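You operate a simulated robot arm through the tools that you are given. There is no shell and no other tool. Be economical: measure what you need, move in short steps, check, and stop when the job is done.

You run a simulated two-armed robot. Do the job below in one go: nothing can be reset, and whatever is moved stays where it is left.

TASK
Pack the bearing that the card names, fit it in the hub and cap the hub.
Fine: pump till grease shows all round, none spilt; turn the hub on its bearing before the cap goes on.

Only the result counts: the job must be done as asked and must still hold three seconds after the hand-in. Knocking over, shifting, dropping, spilling or breaking anything else fails it. Lids that push on must go on centred and level and be pressed home; caps that screw on are set level and turned clockwise until they are tight.

THE ROBOT
Two 7-joint arms with two-finger parallel grippers on one trunk, on a base that drives. Base frame: it is fixed to the floor where the robot stands at the start and does not move with it; the origin is under the middle of the robot, x ahead of it, y to its left, z up. Readings come in mm, degrees, newtons and seconds.
The left shoulder is at the start at [50, 158, 1108], the right one opposite. With the tool pointing down near the work surface each hand reaches from about 220 to 660 mm from the robot's upright axis, wherever it stands, measured 20 degrees to its own side. Places, roughly: bore of the wheel hub [500, -100, 900]; grease lever [700, 0, 1000]; nose of the wheel hub [500, -100, 900]; packing dish [600, 100, 800]; wheel hub [500, -100, 900]. Payload 3.91 kg a hand.
The tool frame of a hand sits at the grasp point between the pads (the TCP): z along the fingers, y along the line on which they close. The tips reach 30 mm beyond it. The gripper opens to 110 mm. The fingers are 20 mm wide and 10 mm thick; the gripper's body (48 by 112 mm) begins 55 mm behind the TCP.
Orientation is that of the tool frame in the base frame, as a unit quaternion [w, x, y, z]. With the fingers straight down and closing along the base's y, the tool's x points along the base's -x, its y along +y and its z along -z.

THE INTERFACE
- The arms move only by the tool arm_command. It takes "left_increments", "right_increments" or both (then of equal length, played together; a hand with none holds still); each is a list of rows, each a list of 3 entries, a list of its own where there are three numbers: the finger opening in mm, from 0 to 110, then the shift along the tool's x, y, z in mm, then the turn, a rotation vector about the tool's x, y, z in degrees. In form: [[fingers, [x, y, z], [wx, wy, wz]], ...]. A call has 1 to 8 rows; each row shifts and turns the commanded pose from where the row before left it, along the tool's axes as they then stand. Each row takes 0.2 s and may step no farther than 50 mm and 8.6 degrees from the row before; otherwise, or with a gripper value out of range, the whole call is refused. A pose out of reach is approached as far as the arm can. The call stops where the force on the tool passes 40 N (or 10 N more than at its start, if that is more) or the arm is blocked; 0.2 s more then pass. Each finger travels about 153 mm/s and halts on what it meets, pressing with about 33 N; the grip force reading is that of the motor and also rises with nothing between the fingers. The clock runs only during rows and for 0.2 s after the last one: add rows that do not move to give the fingers time. The reply holds the time, the measured pose of the TCP, the force on the tool along the base axes, the opening and the grip force, in the units named above and with some noise, with the torque about the TCP (base axes, N m) and any sound that the robot's microphone picked up.
- Cameras (640 x 400 px; columns grow to the right, rows downward): "scene" is now at [132, -10.4, 1268.5]; the picture's right is [-0.11, -0.99, 0.00], its down [-0.35, 0.04, -0.94] and it looks along [0.93, -0.10, -0.35] (base axes); focal length 214 px, centre (320, 200). "left" rides on the left gripper at [73, -17, -103] in its tool frame; the picture's right is [0.23, 0.97, 0.00], its down [-0.76, 0.18, -0.62] and it looks along [-0.61, 0.14, 0.78] (tool axes); focal length 222 px, centre (320, 200). "right" rides on the right gripper at [72, 17, -103] in its tool frame; the picture's right is [-0.23, 0.97, 0.00], its down [-0.76, -0.18, -0.62] and it looks along [-0.61, -0.14, 0.78] (tool axes); focal length 222 px, centre (320, 200). There is no depth. A picture from a camera that has moved, and an enlarged one, comes with that camera's place and axes in the base frame and with its lens.
- grab_frame(camera): a new picture of that camera. It takes no simulated time.
- move_column(by): slides the trunk up (or, below 0, down) by that many mm; the arms and the scene camera ride with it, the base frame stays. It gives what a move gives, with no picture.
- base_move(legs): drives the robot by 1 to 6 legs, each [ahead, turn to the left] in mm and degrees, along the robot's own axes; the way and the turn of a leg run together, so that a leg with both is an arc; at most 1500 mm and 180 degrees a leg. The arms and the cameras ride along, it lands a little off, and it stops where it bumps. It gives what a move gives.
- turn_head(pan, tilt): turns the head with the scene camera to pan (to the left, within 80 degrees either way) and tilt (down, from -29 to 69), counted from straight ahead of the robot. It gives what a move gives.
- enlarge(camera, box): a new picture of the part [left, top, right, bottom] of that camera's present view, enlarged. It takes no simulated time.
- close_job(): hands the job in; it is judged then, once.

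Go step by step. Nothing tells you exact positions but the pictures and the camera data: compare them with the known pose of the tool, close in by small moves and look again before you grip or let go. The budget is 120 turns and 92 pictures, counting those below and the enlarged ones. Unless the task says otherwise, let go and move clear before handing in, and close with one line.

The tools are called after "Emit:" as a command line: name --argument value ..., lists and objects as JSON in quotes. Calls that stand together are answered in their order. arm_command: Moves the arms, as the interface text tells. Its arguments: {"type":"object","properties":{"left_increments":{"type":"array","items":{"type":"array"}},"right_increments":{"type":"array","items":{"type":"array"}}},"required":[]} The other tools are called the same way: move_column (by) slides the trunk up or down; base_move (legs) drives the base; turn_head (pan, tilt) turns the head that bears the scene camera; grab_frame (camera) takes a picture; enlarge (camera, box) takes an enlarged picture of a part of a camera's view; close_job () hands the job in.

At the start:

```text
time: 0.0
left_eef_pos: [370.8, 160.4, 1278.0]
left_orientation: [0.0, 0.0, 1.0, -0.001]
left_ft_force: [-0.9, 0.4, -0.7]
left_torque: [0.03, 0.01, 0.01]
left_opening: 110.0
left_grasp_force: 0.1
right_eef_pos: [296.6, -168.3, 1257.7]
right_orientation: [0.0, 0.0, 1.0, 0.0]
right_ft_force: [-0.1, 0.7, -0.2]
right_torque: [0.02, 0.0, 0.01]
right_opening: 110.2
right_grasp_force: 0.1
trunk travel left (down, up): [-350.0, 132.0]
robot x, y, heading: [0.2, 0.2, 0.2]
head pan, tilt: [-6.1, 20.6]
```

scene: 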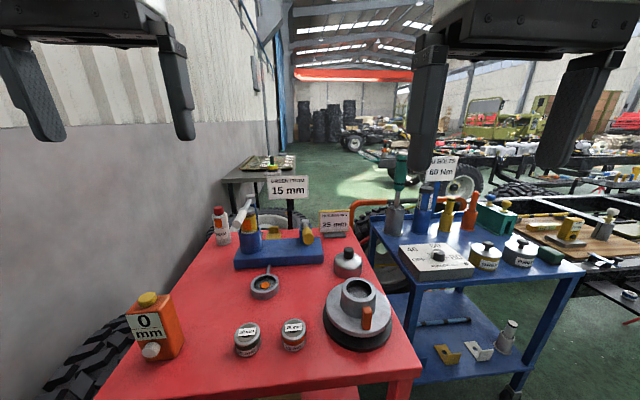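
right: 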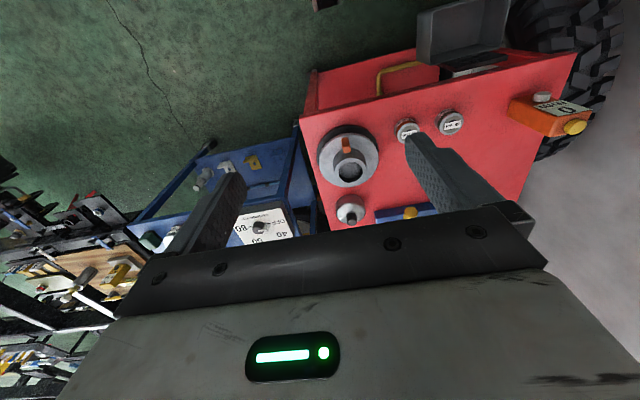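
left: 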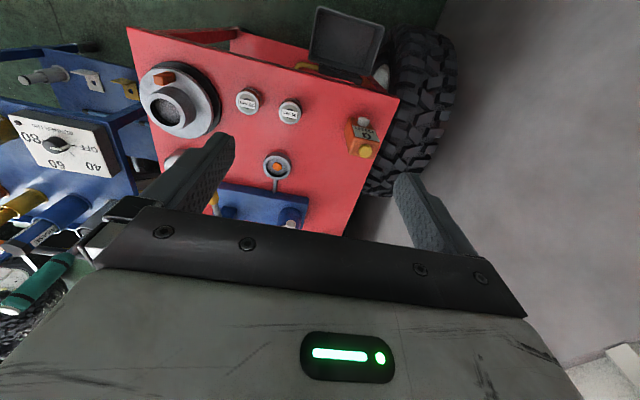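

I see a red table with the hub, two bearing tins (probably), a packing dish and a grease press; cards stand at the rear. I'll enlarge the cards and work items first.

Emit:
enlarge --camera "scene" --box '[220, 160, 380, 260]'

Emit:
enlarge --camera "scene" --box '[220, 260, 412, 380]'

Emit:
enlarge --camera "left" --box '[120, 50, 400, 225]'

```text
4.00 times, centred on (300, 210) of scene
camera zoom: at [132.0, -10.4, 1268.5], right [-0.11, -0.99, 0.0], down [-0.35, 0.04, -0.94], along [0.93, -0.1, -0.35], focal length 858 px, centre (400, 160)
```

zoom: 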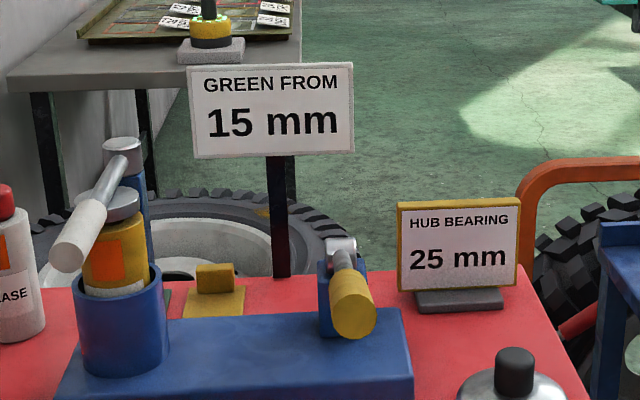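

```text
3.33 times, centred on (316, 320) of scene
camera zoom: at [132.0, -10.4, 1268.5], right [-0.11, -0.99, 0.0], down [-0.35, 0.04, -0.94], along [0.93, -0.1, -0.35], focal length 715 px, centre (333, -200)
```

zoom: 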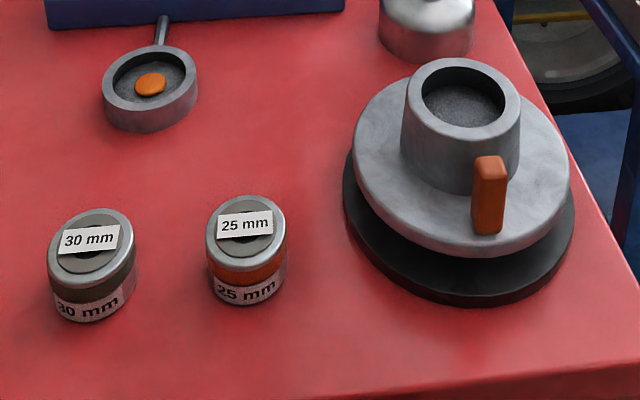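

```text
2.29 times, centred on (260, 138) of left
camera zoom: at [298.3, 142.5, 1380.3], right [-0.23, 0.97, 0.0], down [0.76, 0.18, 0.62], along [0.61, 0.14, -0.78], focal length 508 px, centre (457, 343)
```

zoom: 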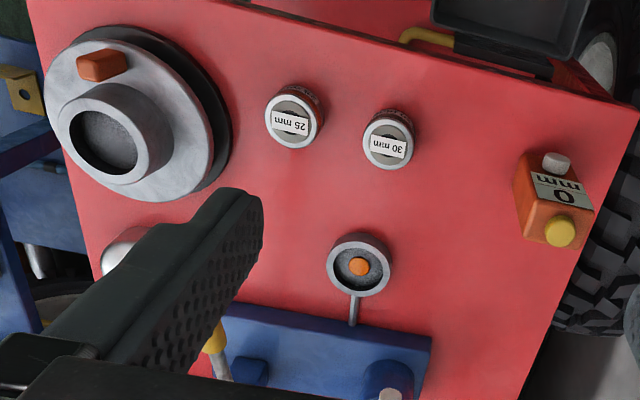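

The card says 25 mm, so the bearing tagged 25 mm is mine (about [484, 11, 834]). I look closer at the press, the dish, the hub and the dome that may be the cap.

Emit:
enlarge --camera "scene" --box '[200, 190, 328, 270]'

Emit:
enlarge --camera "scene" --box '[310, 230, 406, 290]'

Emit:
enlarge --camera "right" --box '[300, 100, 492, 220]'

Emit:
enlarge --camera "scene" --box '[370, 170, 610, 320]'

```text
5.00 times, centred on (264, 230) of scene
camera zoom: at [132.0, -10.4, 1268.5], right [-0.11, -0.99, 0.0], down [-0.35, 0.04, -0.94], along [0.93, -0.1, -0.35], focal length 1072 px, centre (600, 50)
```

zoom: 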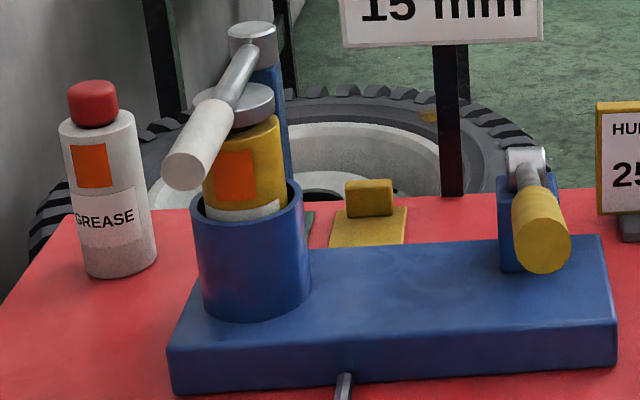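

```text
6.67 times, centred on (358, 260) of scene
camera zoom: at [132.0, -10.4, 1268.5], right [-0.11, -0.99, 0.0], down [-0.35, 0.04, -0.94], along [0.93, -0.1, -0.35], focal length 1430 px, centre (67, -200)
```

zoom: 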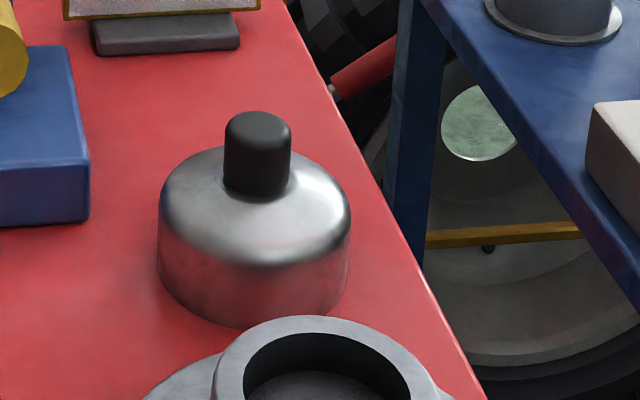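

```text
3.33 times, centred on (396, 160) of right
camera zoom: at [224.1, -150.9, 1361.8], right [0.23, 0.97, 0.0], down [0.76, -0.18, 0.62], along [0.61, -0.14, -0.78], focal length 740 px, centre (67, 333)
```

zoom: 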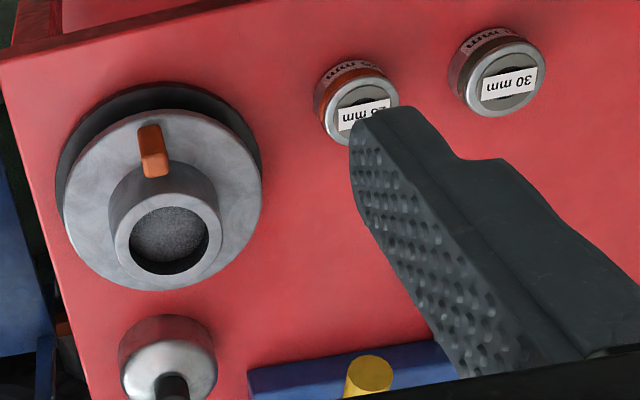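

```text
2.67 times, centred on (490, 245) of scene
camera zoom: at [132.0, -10.4, 1268.5], right [-0.11, -0.99, 0.0], down [-0.35, 0.04, -0.94], along [0.93, -0.1, -0.35], focal length 572 px, centre (-133, 80)
```

zoom: 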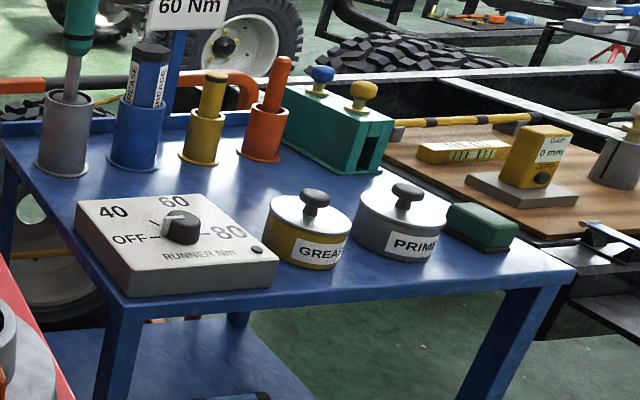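

The dome with a knob by the hub looks like the hub cap, and the blue bench packer has two levers. I move the left hand forward for a view from above of the packer and dish.

Emit:
arm_command --left_increments '[[110, [-50, 0, 0], [0, 0, 0]], [110, [-50, 0, 0], [0, 0, 0]], [110, [-50, 0, 0], [0, 0, 0]], [110, [-50, 0, 0], [0, 0, 0]]]'

Emit:
grab_frame --camera "left"

```text
time: 1.0
left_eef_pos: [528.6, 167.1, 1251.8]
left_orientation: [0.001, 0.0, 1.0, -0.001]
left_ft_force: [0.0, 0.8, 0.6]
left_torque: [0.0, 0.03, -0.04]
left_opening: 109.6
left_grasp_force: 0.1
left hand out of reach, approached as far as the arm can: row 3, 4
right_eef_pos: [296.9, -168.5, 1257.9]
right_orientation: [0.0, -0.001, 1.0, -0.001]
right_ft_force: [0.5, -0.3, 0.5]
right_torque: [0.02, -0.03, -0.02]
right_opening: 110.0
right_grasp_force: 0.1
trunk travel left (down, up): [-350.0, 132.0]
robot x, y, heading: [1.2, -0.7, 0.1]
head pan, tilt: [-6.1, 20.6]
```

```text
81 pictures are left
camera left: at [454.7, 149.1, 1352.7], right [-0.23, 0.97, 0.0], down [0.76, 0.18, 0.63], along [0.61, 0.14, -0.78], focal length 222 px, centre (320, 200)
```

left: 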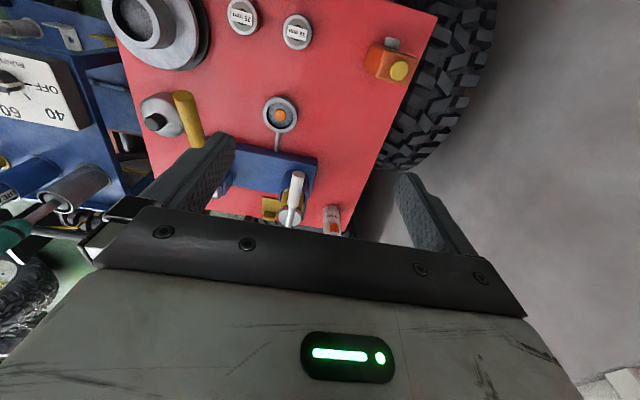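

The yellow handle tip triangulates to about [586, -29, 1000], which matches the grease lever; the white one is over the cartridge. I zoom on the dish, bearings and hub.

Emit:
enlarge --camera "left" --box '[200, 80, 360, 180]'

Emit:
enlarge --camera "left" --box '[100, 0, 340, 150]'

Emit:
enlarge --camera "scene" --box '[225, 315, 321, 375]'

```text
4.00 times, centred on (280, 130) of left
camera zoom: at [454.7, 149.1, 1352.7], right [-0.23, 0.97, 0.0], down [0.76, 0.18, 0.63], along [0.61, 0.14, -0.78], focal length 888 px, centre (480, 480)
```

zoom: 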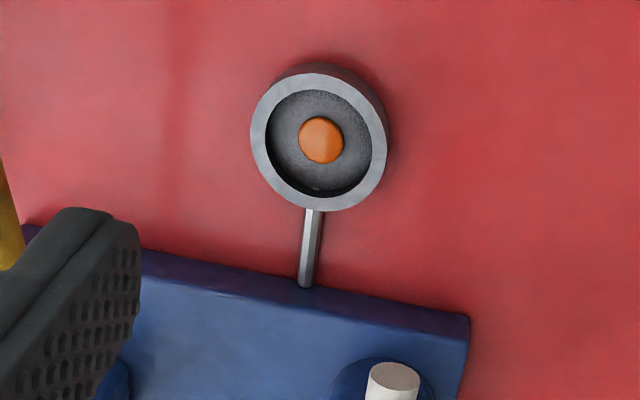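

```text
2.67 times, centred on (220, 75) of left
camera zoom: at [454.7, 149.1, 1352.7], right [-0.23, 0.97, 0.0], down [0.76, 0.18, 0.63], along [0.61, 0.14, -0.78], focal length 592 px, centre (587, 533)
```

zoom: 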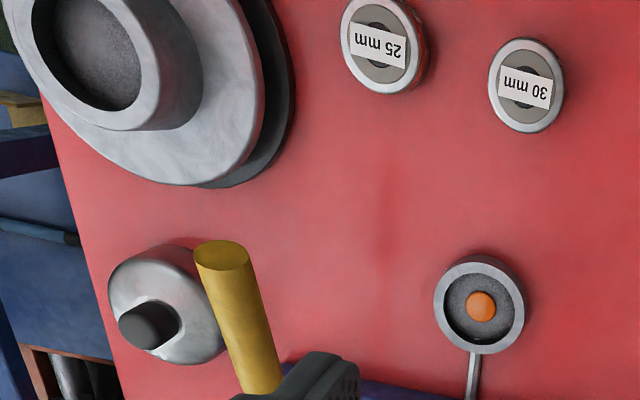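

```text
6.67 times, centred on (273, 345) of scene
camera zoom: at [132.4, -10.9, 1268.4], right [-0.11, -0.99, 0.0], down [-0.35, 0.04, -0.94], along [0.93, -0.1, -0.35], focal length 1430 px, centre (633, -767)
```

zoom: 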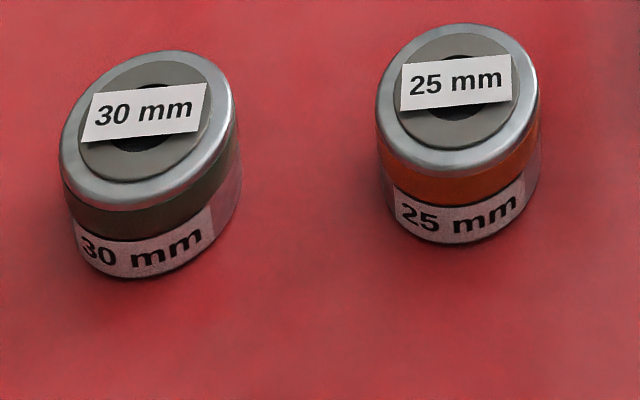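

Estimated: 25 mm bearing [484, 11, 834 top], dish [642, 95, ~815], hub nose top [517, -141, 896], cap knob [703, -163, 869]. The cap lies beyond reach, so I check whether the base has room to drive forward.

Emit:
turn_head --pan 0 --tilt 69

Emit:
grab_frame --camera "scene"

```text
time: 2.2
left_eef_pos: [526.3, 166.2, 1251.0]
left_orientation: [0.003, 0.0, 1.0, 0.0]
left_ft_force: [0.0, 0.0, 0.7]
left_torque: [0.01, 0.0, 0.0]
left_opening: 109.9
left_grasp_force: 0.1
right_eef_pos: [297.3, -168.3, 1257.8]
right_orientation: [0.0, 0.0, 1.0, 0.0]
right_ft_force: [-0.2, 0.3, 0.5]
right_torque: [0.0, -0.02, 0.02]
right_opening: 110.0
right_grasp_force: 0.1
trunk travel left (down, up): [-350.0, 132.0]
robot x, y, heading: [0.4, 3.7, 0.3]
head pan, tilt: [0.0, 68.8]
```

```text
77 pictures are left
camera scene: at [95.5, -0.5, 1201.9], right [0.0, -1.0, 0.0], down [-0.93, 0.0, -0.36], along [0.36, 0.0, -0.93], focal length 214 px, centre (320, 200)
```

scene: 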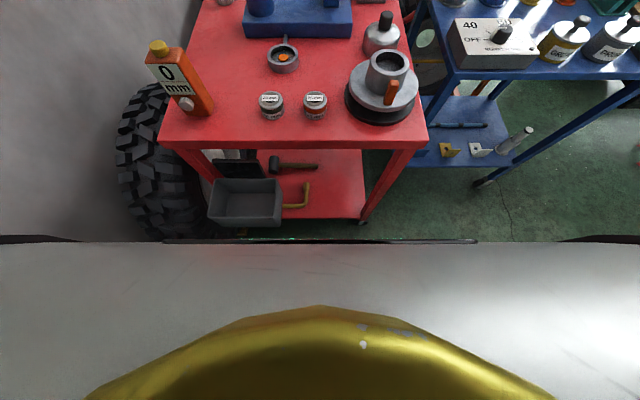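

The base has at least 85 mm of clearance to the table, so I drive 80 mm ahead and look again.

Emit:
base_move --legs '[[80, 0]]'

Emit:
grab_frame --camera "scene"

```text
time: 3.3
left_eef_pos: [584.2, 168.3, 1248.6]
left_orientation: [0.001, -0.002, 1.0, -0.001]
left_ft_force: [-0.2, 0.2, -0.2]
left_torque: [-0.01, -0.02, -0.02]
left_opening: 109.9
left_grasp_force: 0.0
right_eef_pos: [356.7, -168.6, 1257.2]
right_orientation: [-0.002, 0.001, 1.0, 0.0]
right_ft_force: [-0.3, 0.5, 0.1]
right_torque: [0.01, -0.03, -0.02]
right_opening: 110.1
right_grasp_force: 0.0
trunk travel left (down, up): [-350.0, 132.0]
robot x, y, heading: [61.6, 1.1, -0.0]
head pan, tilt: [0.0, 68.8]
stopped in leg 1: the robot was blocked; the commanded pose is now the measured one
```

```text
76 pictures are left
camera scene: at [153.2, -1.3, 1202.0], right [0.0, -1.0, 0.0], down [-0.93, 0.0, -0.36], along [0.36, 0.0, -0.93], focal length 214 px, centre (320, 200)
```

scene: 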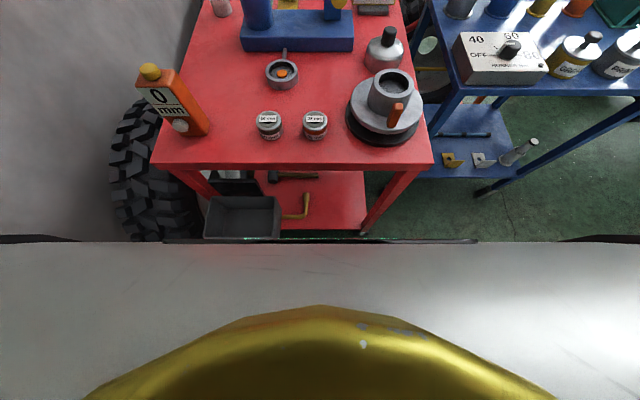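

The base stopped against something at x ≈ 60; nothing on the table shifted (the bearing is still at about [486, 10]). I back off slightly to stop touching, then take the left hand above the 25 mm bearing.

Emit:
base_move --legs '[[-4, 0]]'

Emit:
arm_command --left_increments '[[90, [12, -19.6, 37], [0, 0, 0]], [90, [12, -19.6, 37], [0, 0, 0]], [90, [12, -19.6, 37], [0, 0, 0]], [90, [12, -19.6, 37], [0, 0, 0]], [90, [12, -19.6, 37], [0, 0, 0]], [90, [12, -19.6, 37], [0, 0, 0]], [90, [12, -19.6, 37], [0, 0, 0]], [90, [12, -19.6, 37], [0, 0, 0]]]'

Emit:
grab_frame --camera "left"

```text
time: 4.0
left_eef_pos: [582.3, 167.9, 1248.6]
left_orientation: [0.001, -0.002, 1.0, 0.0]
left_ft_force: [0.3, 0.1, 1.5]
left_torque: [0.02, -0.02, 0.04]
left_opening: 110.0
left_grasp_force: 0.1
right_eef_pos: [353.1, -169.2, 1257.8]
right_orientation: [-0.002, 0.0, 1.0, -0.001]
right_ft_force: [0.2, -0.1, 0.9]
right_torque: [0.04, 0.01, 0.0]
right_opening: 110.3
right_grasp_force: 0.1
trunk travel left (down, up): [-350.0, 132.0]
robot x, y, heading: [56.9, -0.8, 0.4]
head pan, tilt: [0.0, 68.8]
```

```text
time: 5.8
left_eef_pos: [488.8, 11.4, 952.1]
left_orientation: [0.001, -0.002, 1.0, 0.0]
left_ft_force: [-0.4, 1.0, 0.8]
left_torque: [0.02, 0.03, -0.02]
left_opening: 90.1
left_grasp_force: 0.1
right_eef_pos: [353.4, -168.4, 1257.6]
right_orientation: [-0.002, -0.001, 1.0, 0.0]
right_ft_force: [0.1, -0.1, -0.3]
right_torque: [-0.01, 0.0, -0.02]
right_opening: 110.2
right_grasp_force: 0.0
trunk travel left (down, up): [-350.0, 132.0]
robot x, y, heading: [51.7, -4.3, 0.4]
head pan, tilt: [0.0, 68.8]
```

```text
75 pictures are left
camera left: at [416.0, -7.4, 1055.2], right [-0.23, 0.97, 0.0], down [0.76, 0.18, 0.62], along [0.61, 0.14, -0.78], focal length 222 px, centre (320, 200)
```

left: 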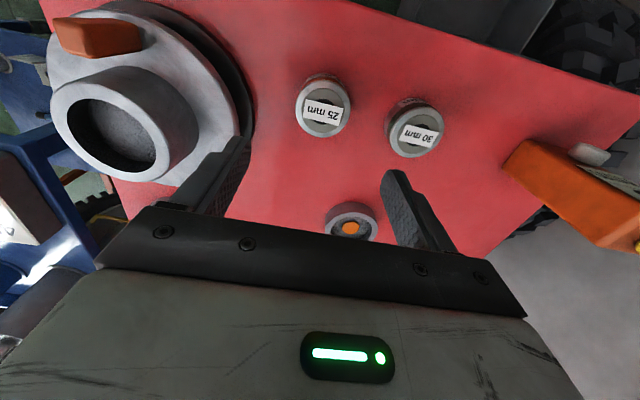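

The bearing top is at about [483, 10.5, 834]. I descend to just above it and look again.

Emit:
arm_command --left_increments '[[80, [3, -0.5, 27], [0, 0, 0]], [80, [3, -0.5, 27], [0, 0, 0]], [80, [0, 0, 28], [0, 0, 0]], [80, [0, 0, 0], [0, 0, 0]]]'

Emit:
grab_frame --camera "left"

Emit:
enlarge --camera "scene" --box '[240, 60, 432, 180]'

```text
time: 6.8
left_eef_pos: [482.1, 9.6, 869.3]
left_orientation: [0.0, -0.002, 1.0, -0.001]
left_ft_force: [0.3, -0.1, -0.3]
left_torque: [-0.01, -0.02, 0.03]
left_opening: 79.9
left_grasp_force: 0.0
right_eef_pos: [354.1, -169.0, 1255.7]
right_orientation: [-0.002, 0.0, 1.0, -0.002]
right_ft_force: [0.4, 0.6, 0.7]
right_torque: [0.01, -0.03, -0.01]
right_opening: 109.9
right_grasp_force: 0.0
trunk travel left (down, up): [-350.0, 132.0]
robot x, y, heading: [56.6, -2.8, 0.3]
head pan, tilt: [0.0, 68.8]
```

```text
74 pictures are left
camera left: at [409.1, -8.8, 972.2], right [-0.23, 0.97, 0.0], down [0.76, 0.18, 0.62], along [0.61, 0.14, -0.78], focal length 222 px, centre (320, 200)
```

left: 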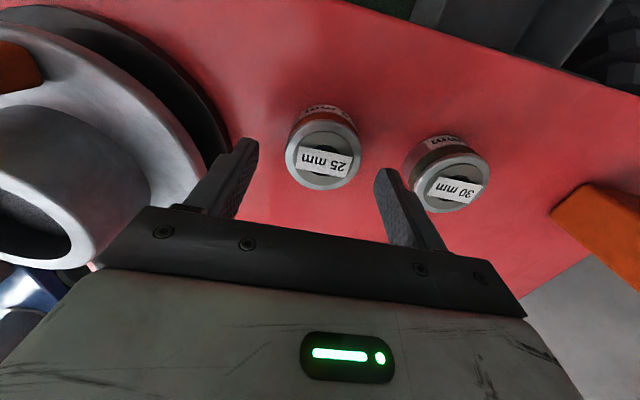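

```text
3.33 times, centred on (336, 120) of scene
camera zoom: at [150.3, -1.2, 1201.9], right [0.0, -1.0, 0.0], down [-0.93, 0.0, -0.36], along [0.36, 0.0, -0.93], focal length 715 px, centre (267, 467)
```

zoom: 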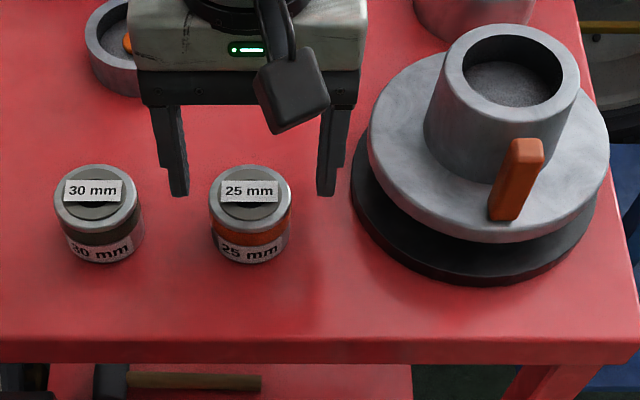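

The fingers straddle the bearing and its top is at z ≈ 832. I lower 19 mm so the tips overlap only its upper part, then grip.

Emit:
arm_command --left_increments '[[80, [0, 0.5, 10], [0, 0, 0]], [80, [0, 0.5, 9], [0, 0, 0]], [60, [0, 0, 0], [0, 0, 0]], [40, [0, 0, 0], [0, 0, 0]], [40, [0, 0, 0], [0, 0, 0]]]'

Emit:
enlarge --camera "scene" --box '[240, 80, 368, 160]'

```text
time: 8.0
left_eef_pos: [481.0, 10.8, 849.9]
left_orientation: [0.001, -0.002, 1.0, -0.001]
left_ft_force: [-0.4, 1.4, 0.3]
left_torque: [0.24, 0.0, 0.03]
left_opening: 53.1
left_grasp_force: 32.3
right_eef_pos: [354.5, -168.7, 1256.8]
right_orientation: [-0.002, 0.0, 1.0, 0.0]
right_ft_force: [-0.1, -0.6, 0.3]
right_torque: [-0.03, -0.03, -0.02]
right_opening: 110.1
right_grasp_force: 0.1
trunk travel left (down, up): [-350.0, 132.0]
robot x, y, heading: [54.1, -2.0, 0.3]
head pan, tilt: [0.0, 68.8]
```

```text
5.00 times, centred on (304, 120) of scene
camera zoom: at [150.3, -1.1, 1201.9], right [0.0, -1.0, 0.0], down [-0.93, 0.0, -0.36], along [0.36, 0.0, -0.93], focal length 1072 px, centre (400, 600)
```

zoom: 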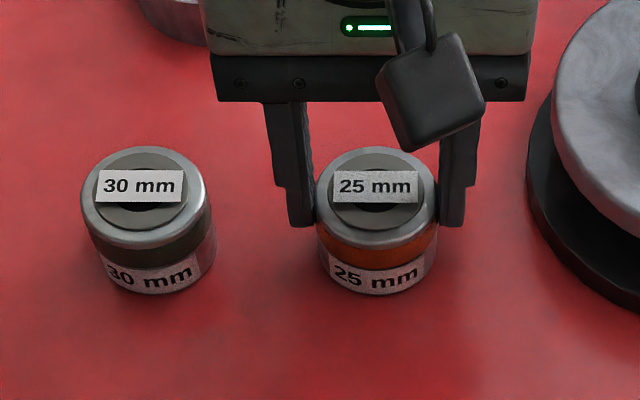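

Gripped at 53 mm across. I lift it 130 mm and check.

Emit:
arm_command --left_increments '[[40, [0, 0, -15], [0, 0, 0]], [40, [0, 0, -35], [0, 0, 0]], [40, [0, 0, -40], [0, 0, 0]], [40, [0, 0, -40], [0, 0, 0]]]'

Emit:
enlarge --camera "scene" --box '[200, 0, 440, 150]'

Emit:
grab_frame --camera "right"

```text
time: 9.0
left_eef_pos: [482.4, 9.6, 982.3]
left_orientation: [0.0, -0.001, 1.0, 0.0]
left_ft_force: [0.2, -0.6, -3.8]
left_torque: [0.03, 0.0, -0.03]
left_opening: 53.2
left_grasp_force: 33.2
right_eef_pos: [353.6, -168.7, 1256.9]
right_orientation: [-0.001, 0.0, 1.0, 0.001]
right_ft_force: [-0.2, -0.1, -0.1]
right_torque: [0.0, 0.01, 0.01]
right_opening: 110.0
right_grasp_force: 0.2
trunk travel left (down, up): [-350.0, 132.0]
robot x, y, heading: [52.7, -2.3, 0.1]
head pan, tilt: [0.0, 68.8]
```

```text
2.67 times, centred on (320, 75) of scene
camera zoom: at [150.3, -1.3, 1201.8], right [0.0, -1.0, 0.0], down [-0.93, 0.0, -0.36], along [0.36, 0.0, -0.93], focal length 572 px, centre (320, 533)
```

zoom: 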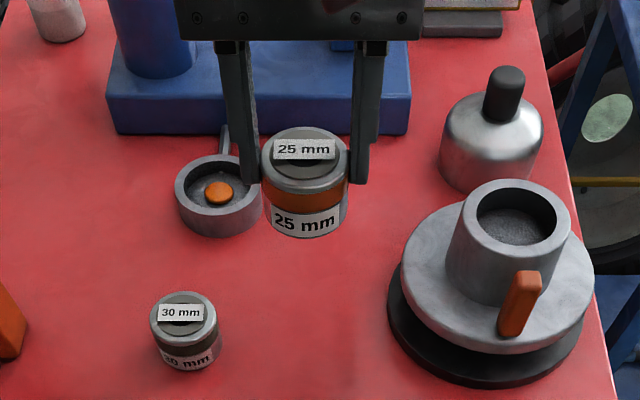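

```text
70 pictures are left
camera right: at [281.0, -151.3, 1360.7], right [0.23, 0.97, 0.0], down [0.76, -0.18, 0.62], along [0.6, -0.14, -0.78], focal length 222 px, centre (320, 200)
```

right: 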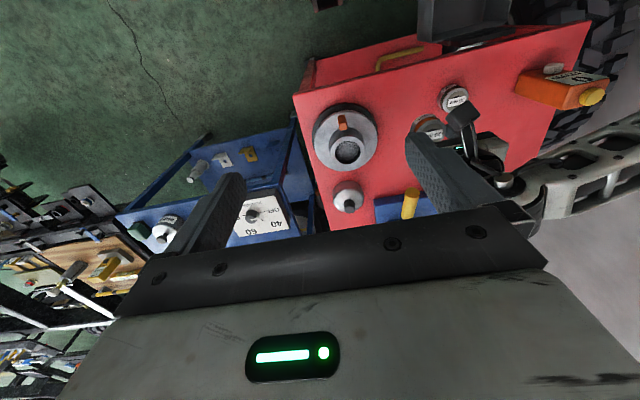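

The bearing is held level; it is about 36 mm tall. The dish rim centre triangulates to [643, 94, 818]. I carry the bearing there, staying clear of the lever.

Emit:
arm_command --left_increments '[[40, [-5, 42, 0], [0, 0, 0]], [40, [-15, 43, 0], [0, 0, 0]], [40, [-40, 0, 0], [0, 0, 0]], [40, [-40, 0, 5], [0, 0, 0]], [40, [-40, 0, 15], [0, 0, 0]], [40, [-19, 0, 30], [0, 0, 0]], [40, [0, 0, 20], [0, 0, 0]], [40, [0, 0, 0], [0, 0, 0]]]'

Emit:
grab_frame --camera "left"

Emit:
grab_frame --camera "scene"

```text
time: 10.8
left_eef_pos: [640.9, 95.6, 910.6]
left_orientation: [-0.001, -0.001, 1.0, 0.0]
left_ft_force: [0.1, -0.7, -4.1]
left_torque: [-0.03, 0.03, 0.02]
left_opening: 53.5
left_grasp_force: 33.1
right_eef_pos: [353.7, -169.2, 1258.0]
right_orientation: [-0.003, 0.0, 1.0, -0.001]
right_ft_force: [0.6, -0.1, -0.7]
right_torque: [-0.01, 0.01, 0.0]
right_opening: 109.9
right_grasp_force: 0.0
trunk travel left (down, up): [-350.0, 132.0]
robot x, y, heading: [52.7, -0.5, -0.0]
head pan, tilt: [0.0, 68.8]
```

```text
69 pictures are left
camera left: at [567.7, 77.4, 1012.3], right [-0.23, 0.97, 0.0], down [0.76, 0.18, 0.62], along [0.61, 0.14, -0.78], focal length 222 px, centre (320, 200)
```

left: 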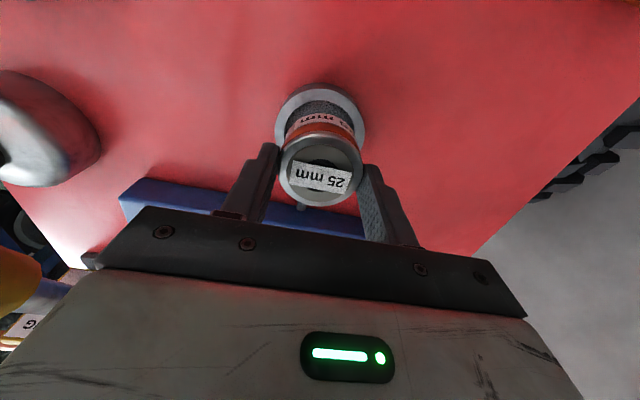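

```text
68 pictures are left
camera scene: at [150.6, -1.2, 1201.8], right [0.0, -1.0, 0.0], down [-0.93, 0.0, -0.36], along [0.36, 0.0, -0.93], focal length 214 px, centre (320, 200)
```

scene: 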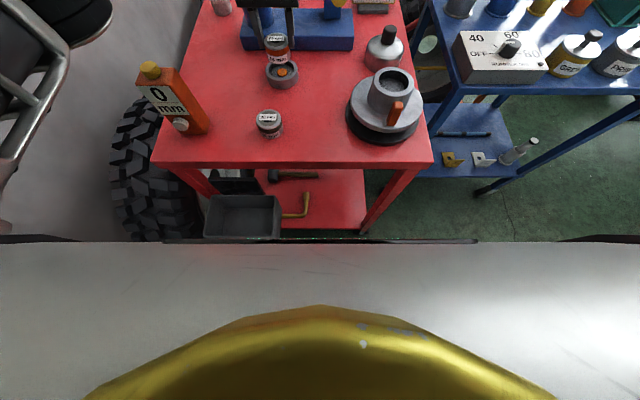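

I compare the bearing with the dish in enlarged views before lowering.

Emit:
enlarge --camera "scene" --box '[240, 20, 336, 80]'

Emit:
enlarge --camera "left" --box '[240, 60, 400, 160]'

```text
6.67 times, centred on (288, 50) of scene
camera zoom: at [150.6, -1.2, 1201.8], right [0.0, -1.0, 0.0], down [-0.93, 0.0, -0.36], along [0.36, 0.0, -0.93], focal length 1430 px, centre (533, 1200)
```

zoom: 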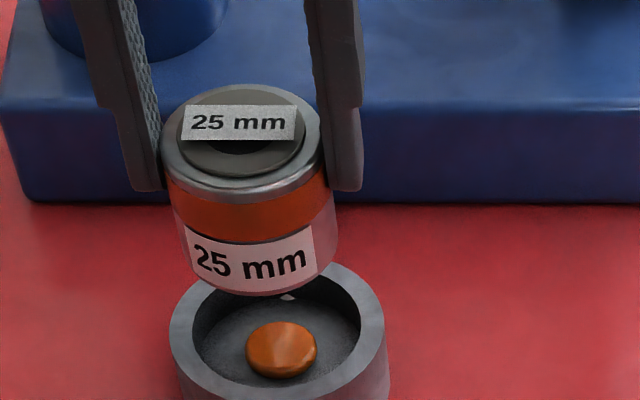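

```text
4.00 times, centred on (320, 110) of left
camera zoom: at [567.7, 77.4, 1012.3], right [-0.23, 0.97, 0.0], down [0.76, 0.18, 0.62], along [0.61, 0.14, -0.78], focal length 888 px, centre (320, 560)
```

zoom: 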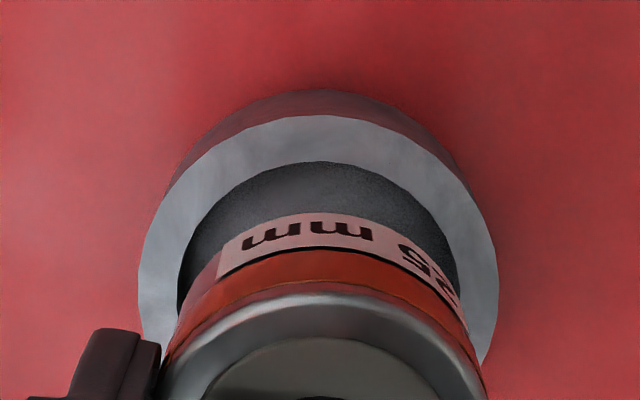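

The dish centre now works out to about [645.5, 94.8] and the bearing sits at about [640.5, 94], so I shift 5 mm forward, lower to just above the rim and recheck.

Emit:
arm_command --left_increments '[[40, [-5, 0.5, 8], [0, 0, 0]], [40, [0, 0, 17], [0, 0, 0]], [40, [0, 0, 0], [0, 0, 0]]]'

Emit:
enlarge --camera "scene" --box '[240, 20, 336, 80]'

Emit:
enlarge --camera "left" --box '[240, 80, 400, 180]'

```text
time: 11.6
left_eef_pos: [644.9, 97.6, 885.4]
left_orientation: [-0.001, -0.003, 1.0, -0.001]
left_ft_force: [-0.4, -0.3, -3.7]
left_torque: [-0.02, -0.01, 0.0]
left_opening: 53.3
left_grasp_force: 33.6
right_eef_pos: [354.0, -168.4, 1257.8]
right_orientation: [-0.003, 0.0, 1.0, 0.0]
right_ft_force: [-0.1, -0.7, 0.4]
right_torque: [0.01, -0.02, -0.03]
right_opening: 110.0
right_grasp_force: 0.1
trunk travel left (down, up): [-350.0, 132.0]
robot x, y, heading: [58.7, 1.4, 0.1]
head pan, tilt: [0.0, 68.8]
```

```text
6.67 times, centred on (288, 50) of scene
camera zoom: at [150.7, -1.2, 1201.8], right [0.0, -1.0, 0.0], down [-0.93, 0.0, -0.36], along [0.36, 0.0, -0.93], focal length 1430 px, centre (533, 1200)
```

zoom: 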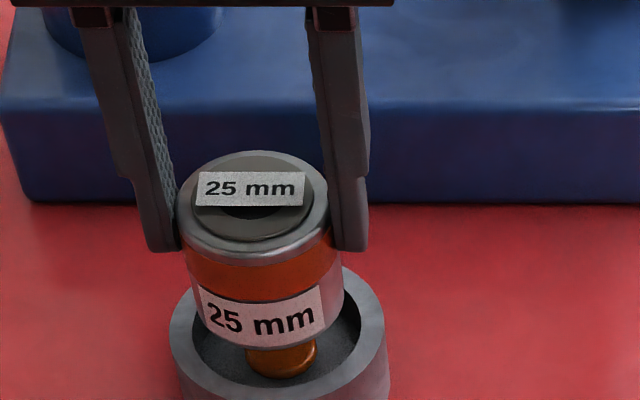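

```text
4.00 times, centred on (320, 130) of left
camera zoom: at [573.0, 78.6, 988.0], right [-0.23, 0.97, 0.0], down [0.76, 0.18, 0.62], along [0.61, 0.14, -0.78], focal length 888 px, centre (320, 480)
```

zoom: 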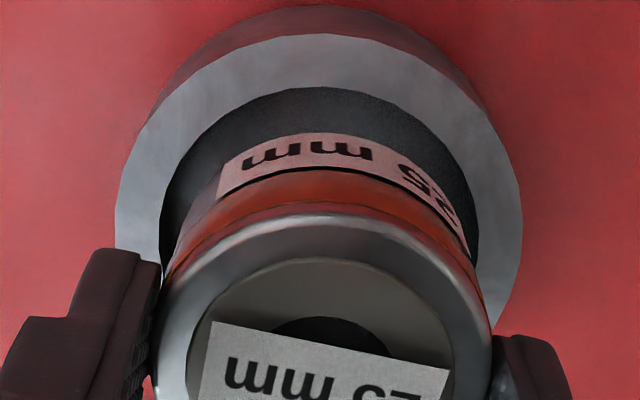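

Aligned in x within a millimetre and about 1 mm off in y. I correct and lower gently into the dish.

Emit:
arm_command --left_increments '[[40, [0, -1, 0], [0, 0, 0]], [40, [0, 0, 6], [0, 0, 0]], [40, [0, 0, 6], [0, 0, 0]], [40, [0, 0, 4], [0, 0, 0]], [40, [0, 0, 3], [0, 0, 0]], [40, [0, 0, 0], [0, 0, 0]]]'

Emit:
enlarge --camera "scene" --box '[240, 20, 336, 80]'

```text
time: 13.0
left_eef_pos: [644.6, 95.4, 867.0]
left_orientation: [0.0, -0.002, 1.0, -0.001]
left_ft_force: [-0.1, -0.2, -4.0]
left_torque: [0.0, 0.02, 0.03]
left_opening: 53.3
left_grasp_force: 32.7
right_eef_pos: [354.8, -169.1, 1256.8]
right_orientation: [-0.003, -0.001, 1.0, 0.0]
right_ft_force: [0.1, -0.4, -0.4]
right_torque: [-0.01, -0.03, 0.01]
right_opening: 110.1
right_grasp_force: 0.0
trunk travel left (down, up): [-350.0, 132.0]
robot x, y, heading: [54.4, -2.7, 0.0]
head pan, tilt: [0.0, 68.8]
```

```text
6.67 times, centred on (288, 50) of scene
camera zoom: at [150.7, -1.2, 1201.8], right [0.0, -1.0, 0.0], down [-0.93, 0.0, -0.36], along [0.36, 0.0, -0.93], focal length 1430 px, centre (533, 1200)
```

zoom: 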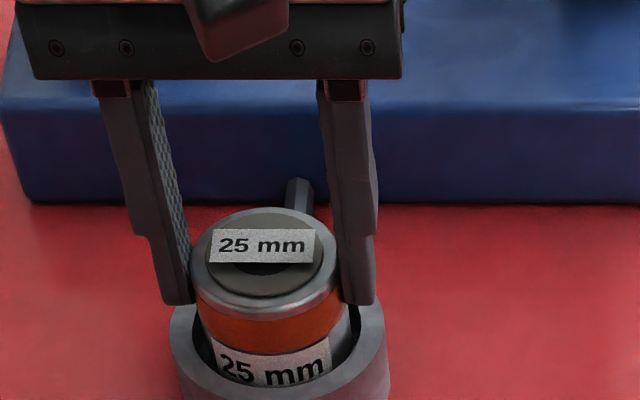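

The bearing is inside the dish rim without contact. I lower in small steps until it touches the floor.

Emit:
arm_command --left_increments '[[40, [0, -0.8, 2], [0, 0, 0]], [40, [0, 0, 2], [0, 0, 0]], [40, [0, 0, 2], [0, 0, 0]], [40, [0, 0, 0], [0, 0, 0]]]'

```text
time: 14.0
left_eef_pos: [644.5, 93.8, 863.1]
left_orientation: [0.0, -0.002, 1.0, -0.001]
left_ft_force: [-1.1, 1.7, 9.0]
left_torque: [0.26, 0.32, -0.01]
left_opening: 53.3
left_grasp_force: 33.2
right_eef_pos: [353.7, -168.6, 1256.0]
right_orientation: [-0.002, 0.0, 1.0, -0.001]
right_ft_force: [-0.2, 1.1, -0.1]
right_torque: [-0.03, 0.02, -0.01]
right_opening: 110.1
right_grasp_force: 0.0
trunk travel left (down, up): [-350.0, 132.0]
robot x, y, heading: [55.7, -2.6, 0.1]
head pan, tilt: [0.0, 68.8]
```

It touches at bottom z ≈ 809. I look before releasing.

Emit:
arm_command --left_increments '[[56, [0, 0, 0], [0, 0, 0]], [70, [0, 0, 0], [0, 0, 0]], [75, [0, 0, -10], [0, 0, 0]], [75, [0, 0, -40], [0, 0, 0]]]'

Emit:
enlarge --camera "scene" --box '[240, 20, 336, 80]'

Emit:
enlarge --camera "left" --box '[240, 80, 400, 180]'

```text
time: 15.0
left_eef_pos: [644.7, 95.9, 913.0]
left_orientation: [0.0, -0.002, 1.0, 0.0]
left_ft_force: [-0.2, 0.1, -0.1]
left_torque: [0.01, -0.01, 0.03]
left_opening: 74.9
left_grasp_force: 0.1
right_eef_pos: [353.4, -169.1, 1256.3]
right_orientation: [-0.002, 0.001, 1.0, 0.0]
right_ft_force: [0.1, 0.7, -0.4]
right_torque: [0.01, 0.02, 0.04]
right_opening: 109.9
right_grasp_force: 0.1
trunk travel left (down, up): [-350.0, 132.0]
robot x, y, heading: [55.0, -0.5, 0.4]
head pan, tilt: [0.0, 68.8]
```

```text
6.67 times, centred on (288, 50) of scene
camera zoom: at [150.1, -1.3, 1201.9], right [0.0, -1.0, 0.0], down [-0.93, 0.0, -0.36], along [0.36, 0.0, -0.93], focal length 1430 px, centre (533, 1200)
```

zoom: 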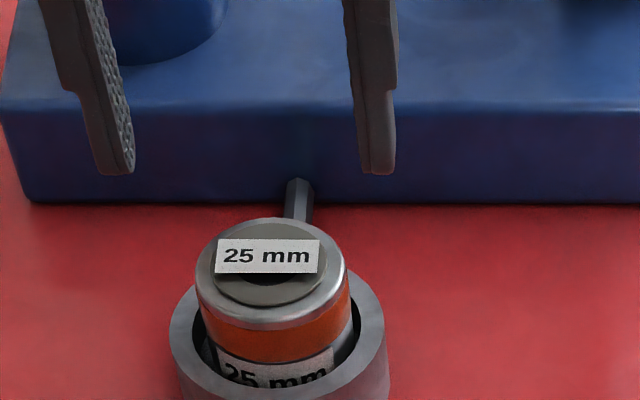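

```text
4.00 times, centred on (320, 130) of left
camera zoom: at [572.8, 77.6, 1014.5], right [-0.23, 0.97, 0.0], down [0.76, 0.18, 0.62], along [0.61, 0.14, -0.78], focal length 888 px, centre (320, 480)
```

zoom: 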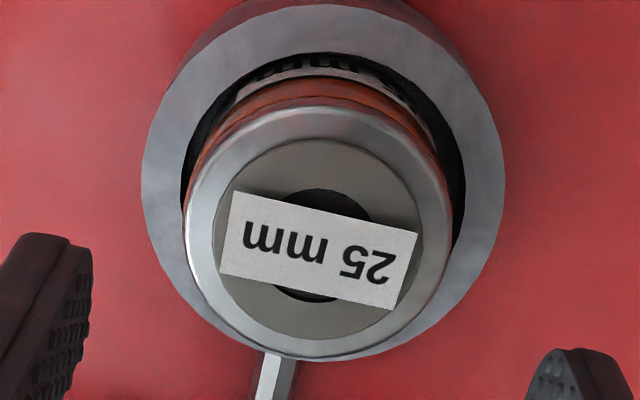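

The bearing is seated level in the dish. Now I bring the right hand with closed fingers above the lever's yellow tip and draw the left hand back to watch.

Emit:
arm_command --left_increments '[[75, [0, 0, -40], [0, 0, 0]], [75, [0, 0, -37], [0, 0, 0]], [75, [30, 20, 0], [0, 0, 0]], [75, [40, 20, 0], [0, 0, 0]], [75, [30, 14, 0], [0, 0, 0]], [75, [0, 0, 0], [0, 0, 0]], [75, [0, 0, 0], [0, 0, 0]], [75, [0, 0, 0], [0, 0, 0]]]' --right_increments '[[0, [-30.5, 17.5, 19.6], [0, 0, 0]], [0, [-30.5, 17.5, 19.6], [0, 0, 0]], [0, [-30.5, 17.5, 19.6], [0, 0, 0]], [0, [-30.5, 17.5, 19.6], [0, 0, 0]], [0, [-30.5, 17.5, 19.6], [0, 0, 0]], [0, [-30.5, 17.5, 19.6], [0, 0, 0]], [0, [-30.5, 17.5, 19.6], [0, 0, 0]], [0, [-30.5, 17.5, 19.6], [0, 0, 0]]]'

Emit:
grab_frame --camera "right"

Emit:
grab_frame --camera "left"

```text
time: 16.8
left_eef_pos: [542.3, 149.2, 987.6]
left_orientation: [0.0, -0.003, 1.0, -0.001]
left_ft_force: [0.2, 0.2, 0.1]
left_torque: [-0.01, -0.01, -0.01]
left_opening: 74.9
left_grasp_force: 0.0
right_eef_pos: [599.5, -26.3, 1096.4]
right_orientation: [-0.003, 0.0, 1.0, -0.001]
right_ft_force: [0.2, -0.2, -0.5]
right_torque: [0.02, 0.02, 0.03]
right_opening: 0.1
right_grasp_force: 32.6
trunk travel left (down, up): [-350.0, 132.0]
robot x, y, heading: [52.4, 0.3, 0.0]
head pan, tilt: [0.0, 68.8]
```

```text
60 pictures are left
camera right: at [526.8, -8.8, 1200.8], right [0.23, 0.97, 0.0], down [0.76, -0.18, 0.62], along [0.6, -0.14, -0.78], focal length 222 px, centre (320, 200)
```

right: 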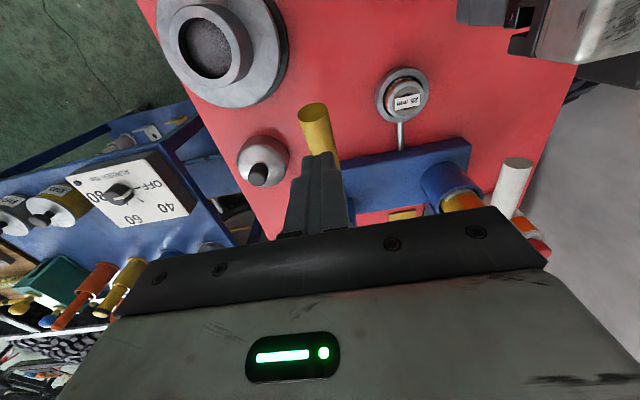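

```text
59 pictures are left
camera left: at [470.5, 132.1, 1089.9], right [-0.23, 0.97, 0.0], down [0.76, 0.18, 0.62], along [0.61, 0.14, -0.78], focal length 222 px, centre (320, 200)
```

left: 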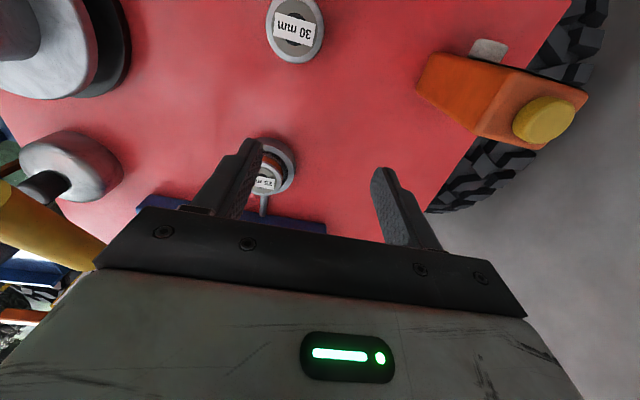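

The lever tip is confirmed at about [584, -28, 1000]. I lower the closed right fingers onto the handle and push gently to feel how it moves.

Emit:
arm_command --right_increments '[[0, [-4, -1.5, 25], [0, 0, 0]], [0, [0, 0, 20], [0, 0, 0]], [0, [0, 0, 6], [0, 0, 0]], [0, [0, 0, 6], [0, 0, 0]], [0, [0, 0, 6], [0, 0, 0]], [0, [0, 0, 6], [0, 0, 0]]]'

Emit:
grab_frame --camera "right"

```text
time: 18.2
left_eef_pos: [542.8, 148.8, 986.7]
left_orientation: [0.0, -0.002, 1.0, -0.001]
left_ft_force: [-0.1, 0.5, -0.3]
left_torque: [0.02, 0.0, -0.02]
left_opening: 74.9
left_grasp_force: 0.0
right_eef_pos: [602.1, -29.9, 1029.4]
right_orientation: [-0.003, -0.001, 1.0, 0.0]
right_ft_force: [-0.4, 0.5, 1.9]
right_torque: [0.04, -0.01, 0.02]
right_opening: 0.1
right_grasp_force: 33.3
trunk travel left (down, up): [-350.0, 132.0]
robot x, y, heading: [53.2, 1.2, 0.5]
head pan, tilt: [0.0, 68.8]
```

```text
58 pictures are left
camera right: at [529.3, -12.8, 1133.3], right [0.23, 0.97, 0.0], down [0.76, -0.18, 0.62], along [0.6, -0.14, -0.78], focal length 222 px, centre (320, 200)
```

right: 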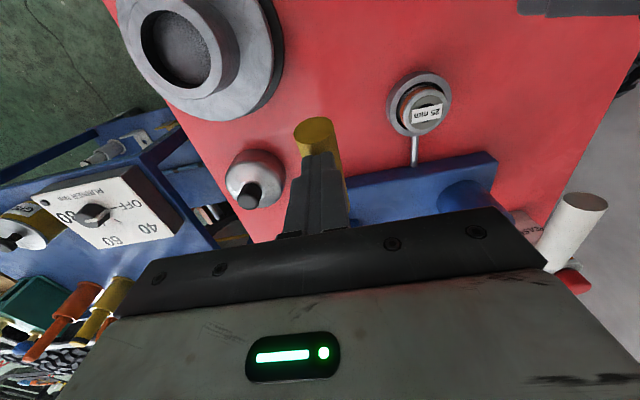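

The lever moves down with about 2 N. I push a bit further and look at the bearing.

Emit:
arm_command --right_increments '[[0, [0, 0, 8], [0, 0, 0]], [0, [0, 0, 8], [0, 0, 0]], [0, [0, 0, 8], [0, 0, 0]], [0, [0, 0, 0], [0, 0, 0]]]'

Emit:
grab_frame --camera "right"

Emit:
enlarge --camera "scene" --box '[240, 0, 400, 100]'

```text
time: 19.2
left_eef_pos: [543.1, 148.9, 987.8]
left_orientation: [0.0, -0.003, 1.0, 0.0]
left_ft_force: [0.1, 1.0, 1.1]
left_torque: [0.0, -0.02, -0.01]
left_opening: 74.9
left_grasp_force: 0.1
right_eef_pos: [600.7, -30.9, 1004.2]
right_orientation: [-0.002, 0.0, 1.0, 0.0]
right_ft_force: [0.1, 0.2, 1.3]
right_torque: [-0.03, 0.0, -0.02]
right_opening: 0.1
right_grasp_force: 33.3
trunk travel left (down, up): [-350.0, 132.0]
robot x, y, heading: [55.0, -2.5, 0.4]
head pan, tilt: [0.0, 68.8]
```

```text
57 pictures are left
camera right: at [528.1, -12.7, 1109.1], right [0.23, 0.97, 0.0], down [0.76, -0.18, 0.62], along [0.6, -0.14, -0.78], focal length 222 px, centre (320, 200)
```

right: 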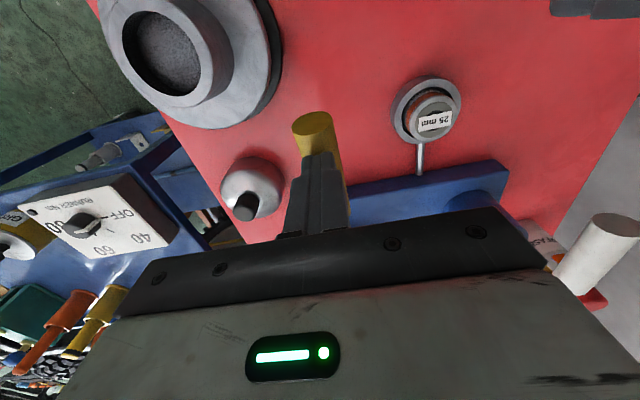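

```text
4.00 times, centred on (320, 50) of scene
camera zoom: at [150.2, -1.2, 1201.9], right [0.0, -1.0, 0.0], down [-0.93, 0.0, -0.36], along [0.36, 0.0, -0.93], focal length 858 px, centre (320, 800)
```

zoom: 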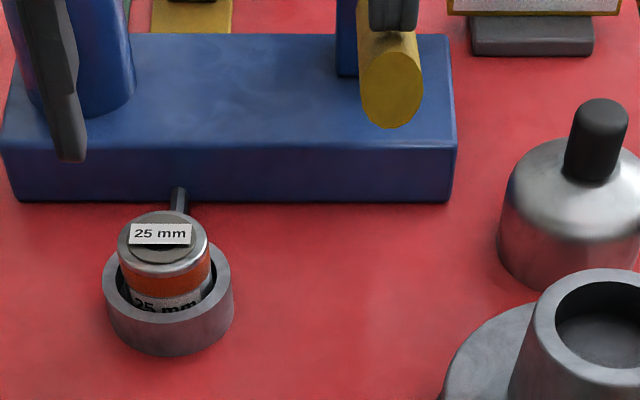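

Still no grease visible; I continue the stroke.

Emit:
arm_command --right_increments '[[0, [0, 0, 8], [0, 0, 0]], [0, [0, 0, 8], [0, 0, 0]], [0, [0, 0, 8], [0, 0, 0]], [0, [0, 0, 8], [0, 0, 0]], [0, [0, 0, 0], [0, 0, 0]]]'

Emit:
grab_frame --camera "right"

```text
time: 20.4
left_eef_pos: [541.7, 149.3, 988.2]
left_orientation: [0.0, -0.003, 1.0, -0.001]
left_ft_force: [-0.3, -0.5, -0.3]
left_torque: [-0.01, -0.01, 0.02]
left_opening: 74.9
left_grasp_force: 0.0
right_eef_pos: [600.0, -31.2, 974.4]
right_orientation: [-0.002, 0.0, 1.0, 0.0]
right_ft_force: [-0.3, 0.7, 2.8]
right_torque: [0.01, 0.04, -0.02]
right_opening: 0.1
right_grasp_force: 32.8
trunk travel left (down, up): [-350.0, 132.0]
robot x, y, heading: [51.8, -0.9, 0.2]
head pan, tilt: [0.0, 68.8]
```

```text
55 pictures are left
camera right: at [527.3, -13.0, 1078.5], right [0.23, 0.97, 0.0], down [0.76, -0.18, 0.62], along [0.6, -0.14, -0.78], focal length 222 px, centre (320, 200)
```

right: 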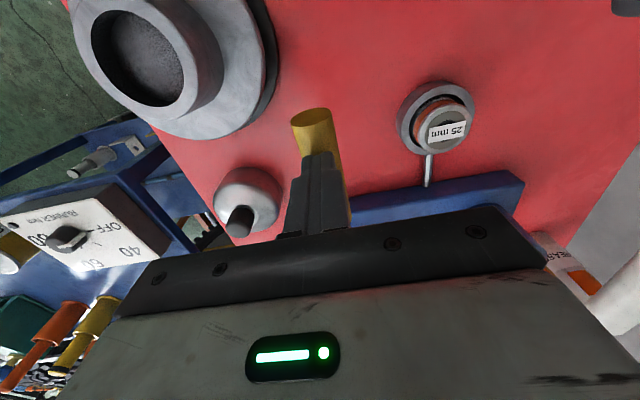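

The lever still moves freely; I continue down towards its stop.

Emit:
arm_command --right_increments '[[0, [0, 0, 7], [0, 0, 0]], [0, [0, 0, 7], [0, 0, 0]], [0, [0, 0, 7], [0, 0, 0]], [0, [0, 0, 0], [0, 0, 0]]]'

Emit:
grab_frame --camera "right"

Emit:
enlarge --camera "scene" --box '[240, 0, 400, 100]'

```text
time: 21.4
left_eef_pos: [541.4, 148.9, 986.2]
left_orientation: [0.0, -0.002, 1.0, -0.001]
left_ft_force: [-0.4, 0.0, -0.7]
left_torque: [0.02, 0.02, 0.0]
left_opening: 75.1
left_grasp_force: 0.0
right_eef_pos: [599.5, -29.9, 953.5]
right_orientation: [-0.001, 0.001, 1.0, -0.001]
right_ft_force: [-1.3, -0.3, 4.1]
right_torque: [-0.02, 0.02, -0.03]
right_opening: 0.0
right_grasp_force: 32.7
trunk travel left (down, up): [-350.0, 132.0]
robot x, y, heading: [54.8, -3.9, 0.1]
head pan, tilt: [0.0, 68.8]
```

```text
54 pictures are left
camera right: at [527.5, -12.9, 1057.5], right [0.23, 0.97, 0.0], down [0.76, -0.18, 0.62], along [0.6, -0.14, -0.78], focal length 222 px, centre (320, 200)
```

right: 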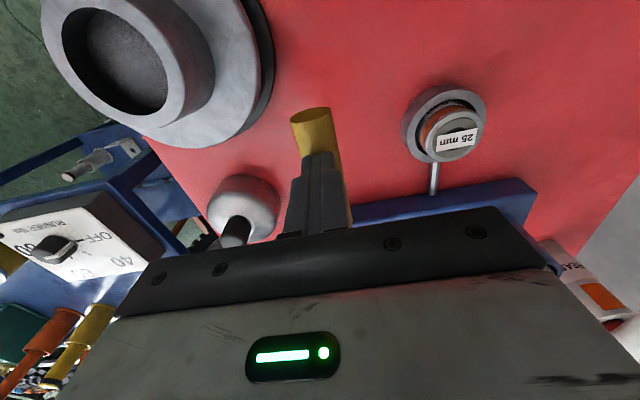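

```text
4.00 times, centred on (320, 50) of scene
camera zoom: at [149.9, -1.3, 1201.9], right [0.0, -1.0, 0.0], down [-0.93, 0.0, -0.36], along [0.36, 0.0, -0.93], focal length 858 px, centre (320, 800)
```

zoom: 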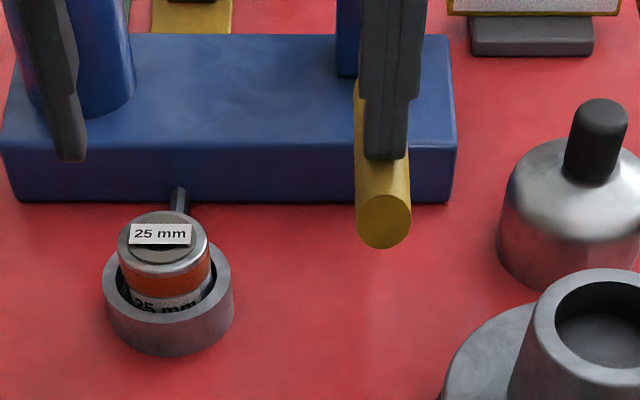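

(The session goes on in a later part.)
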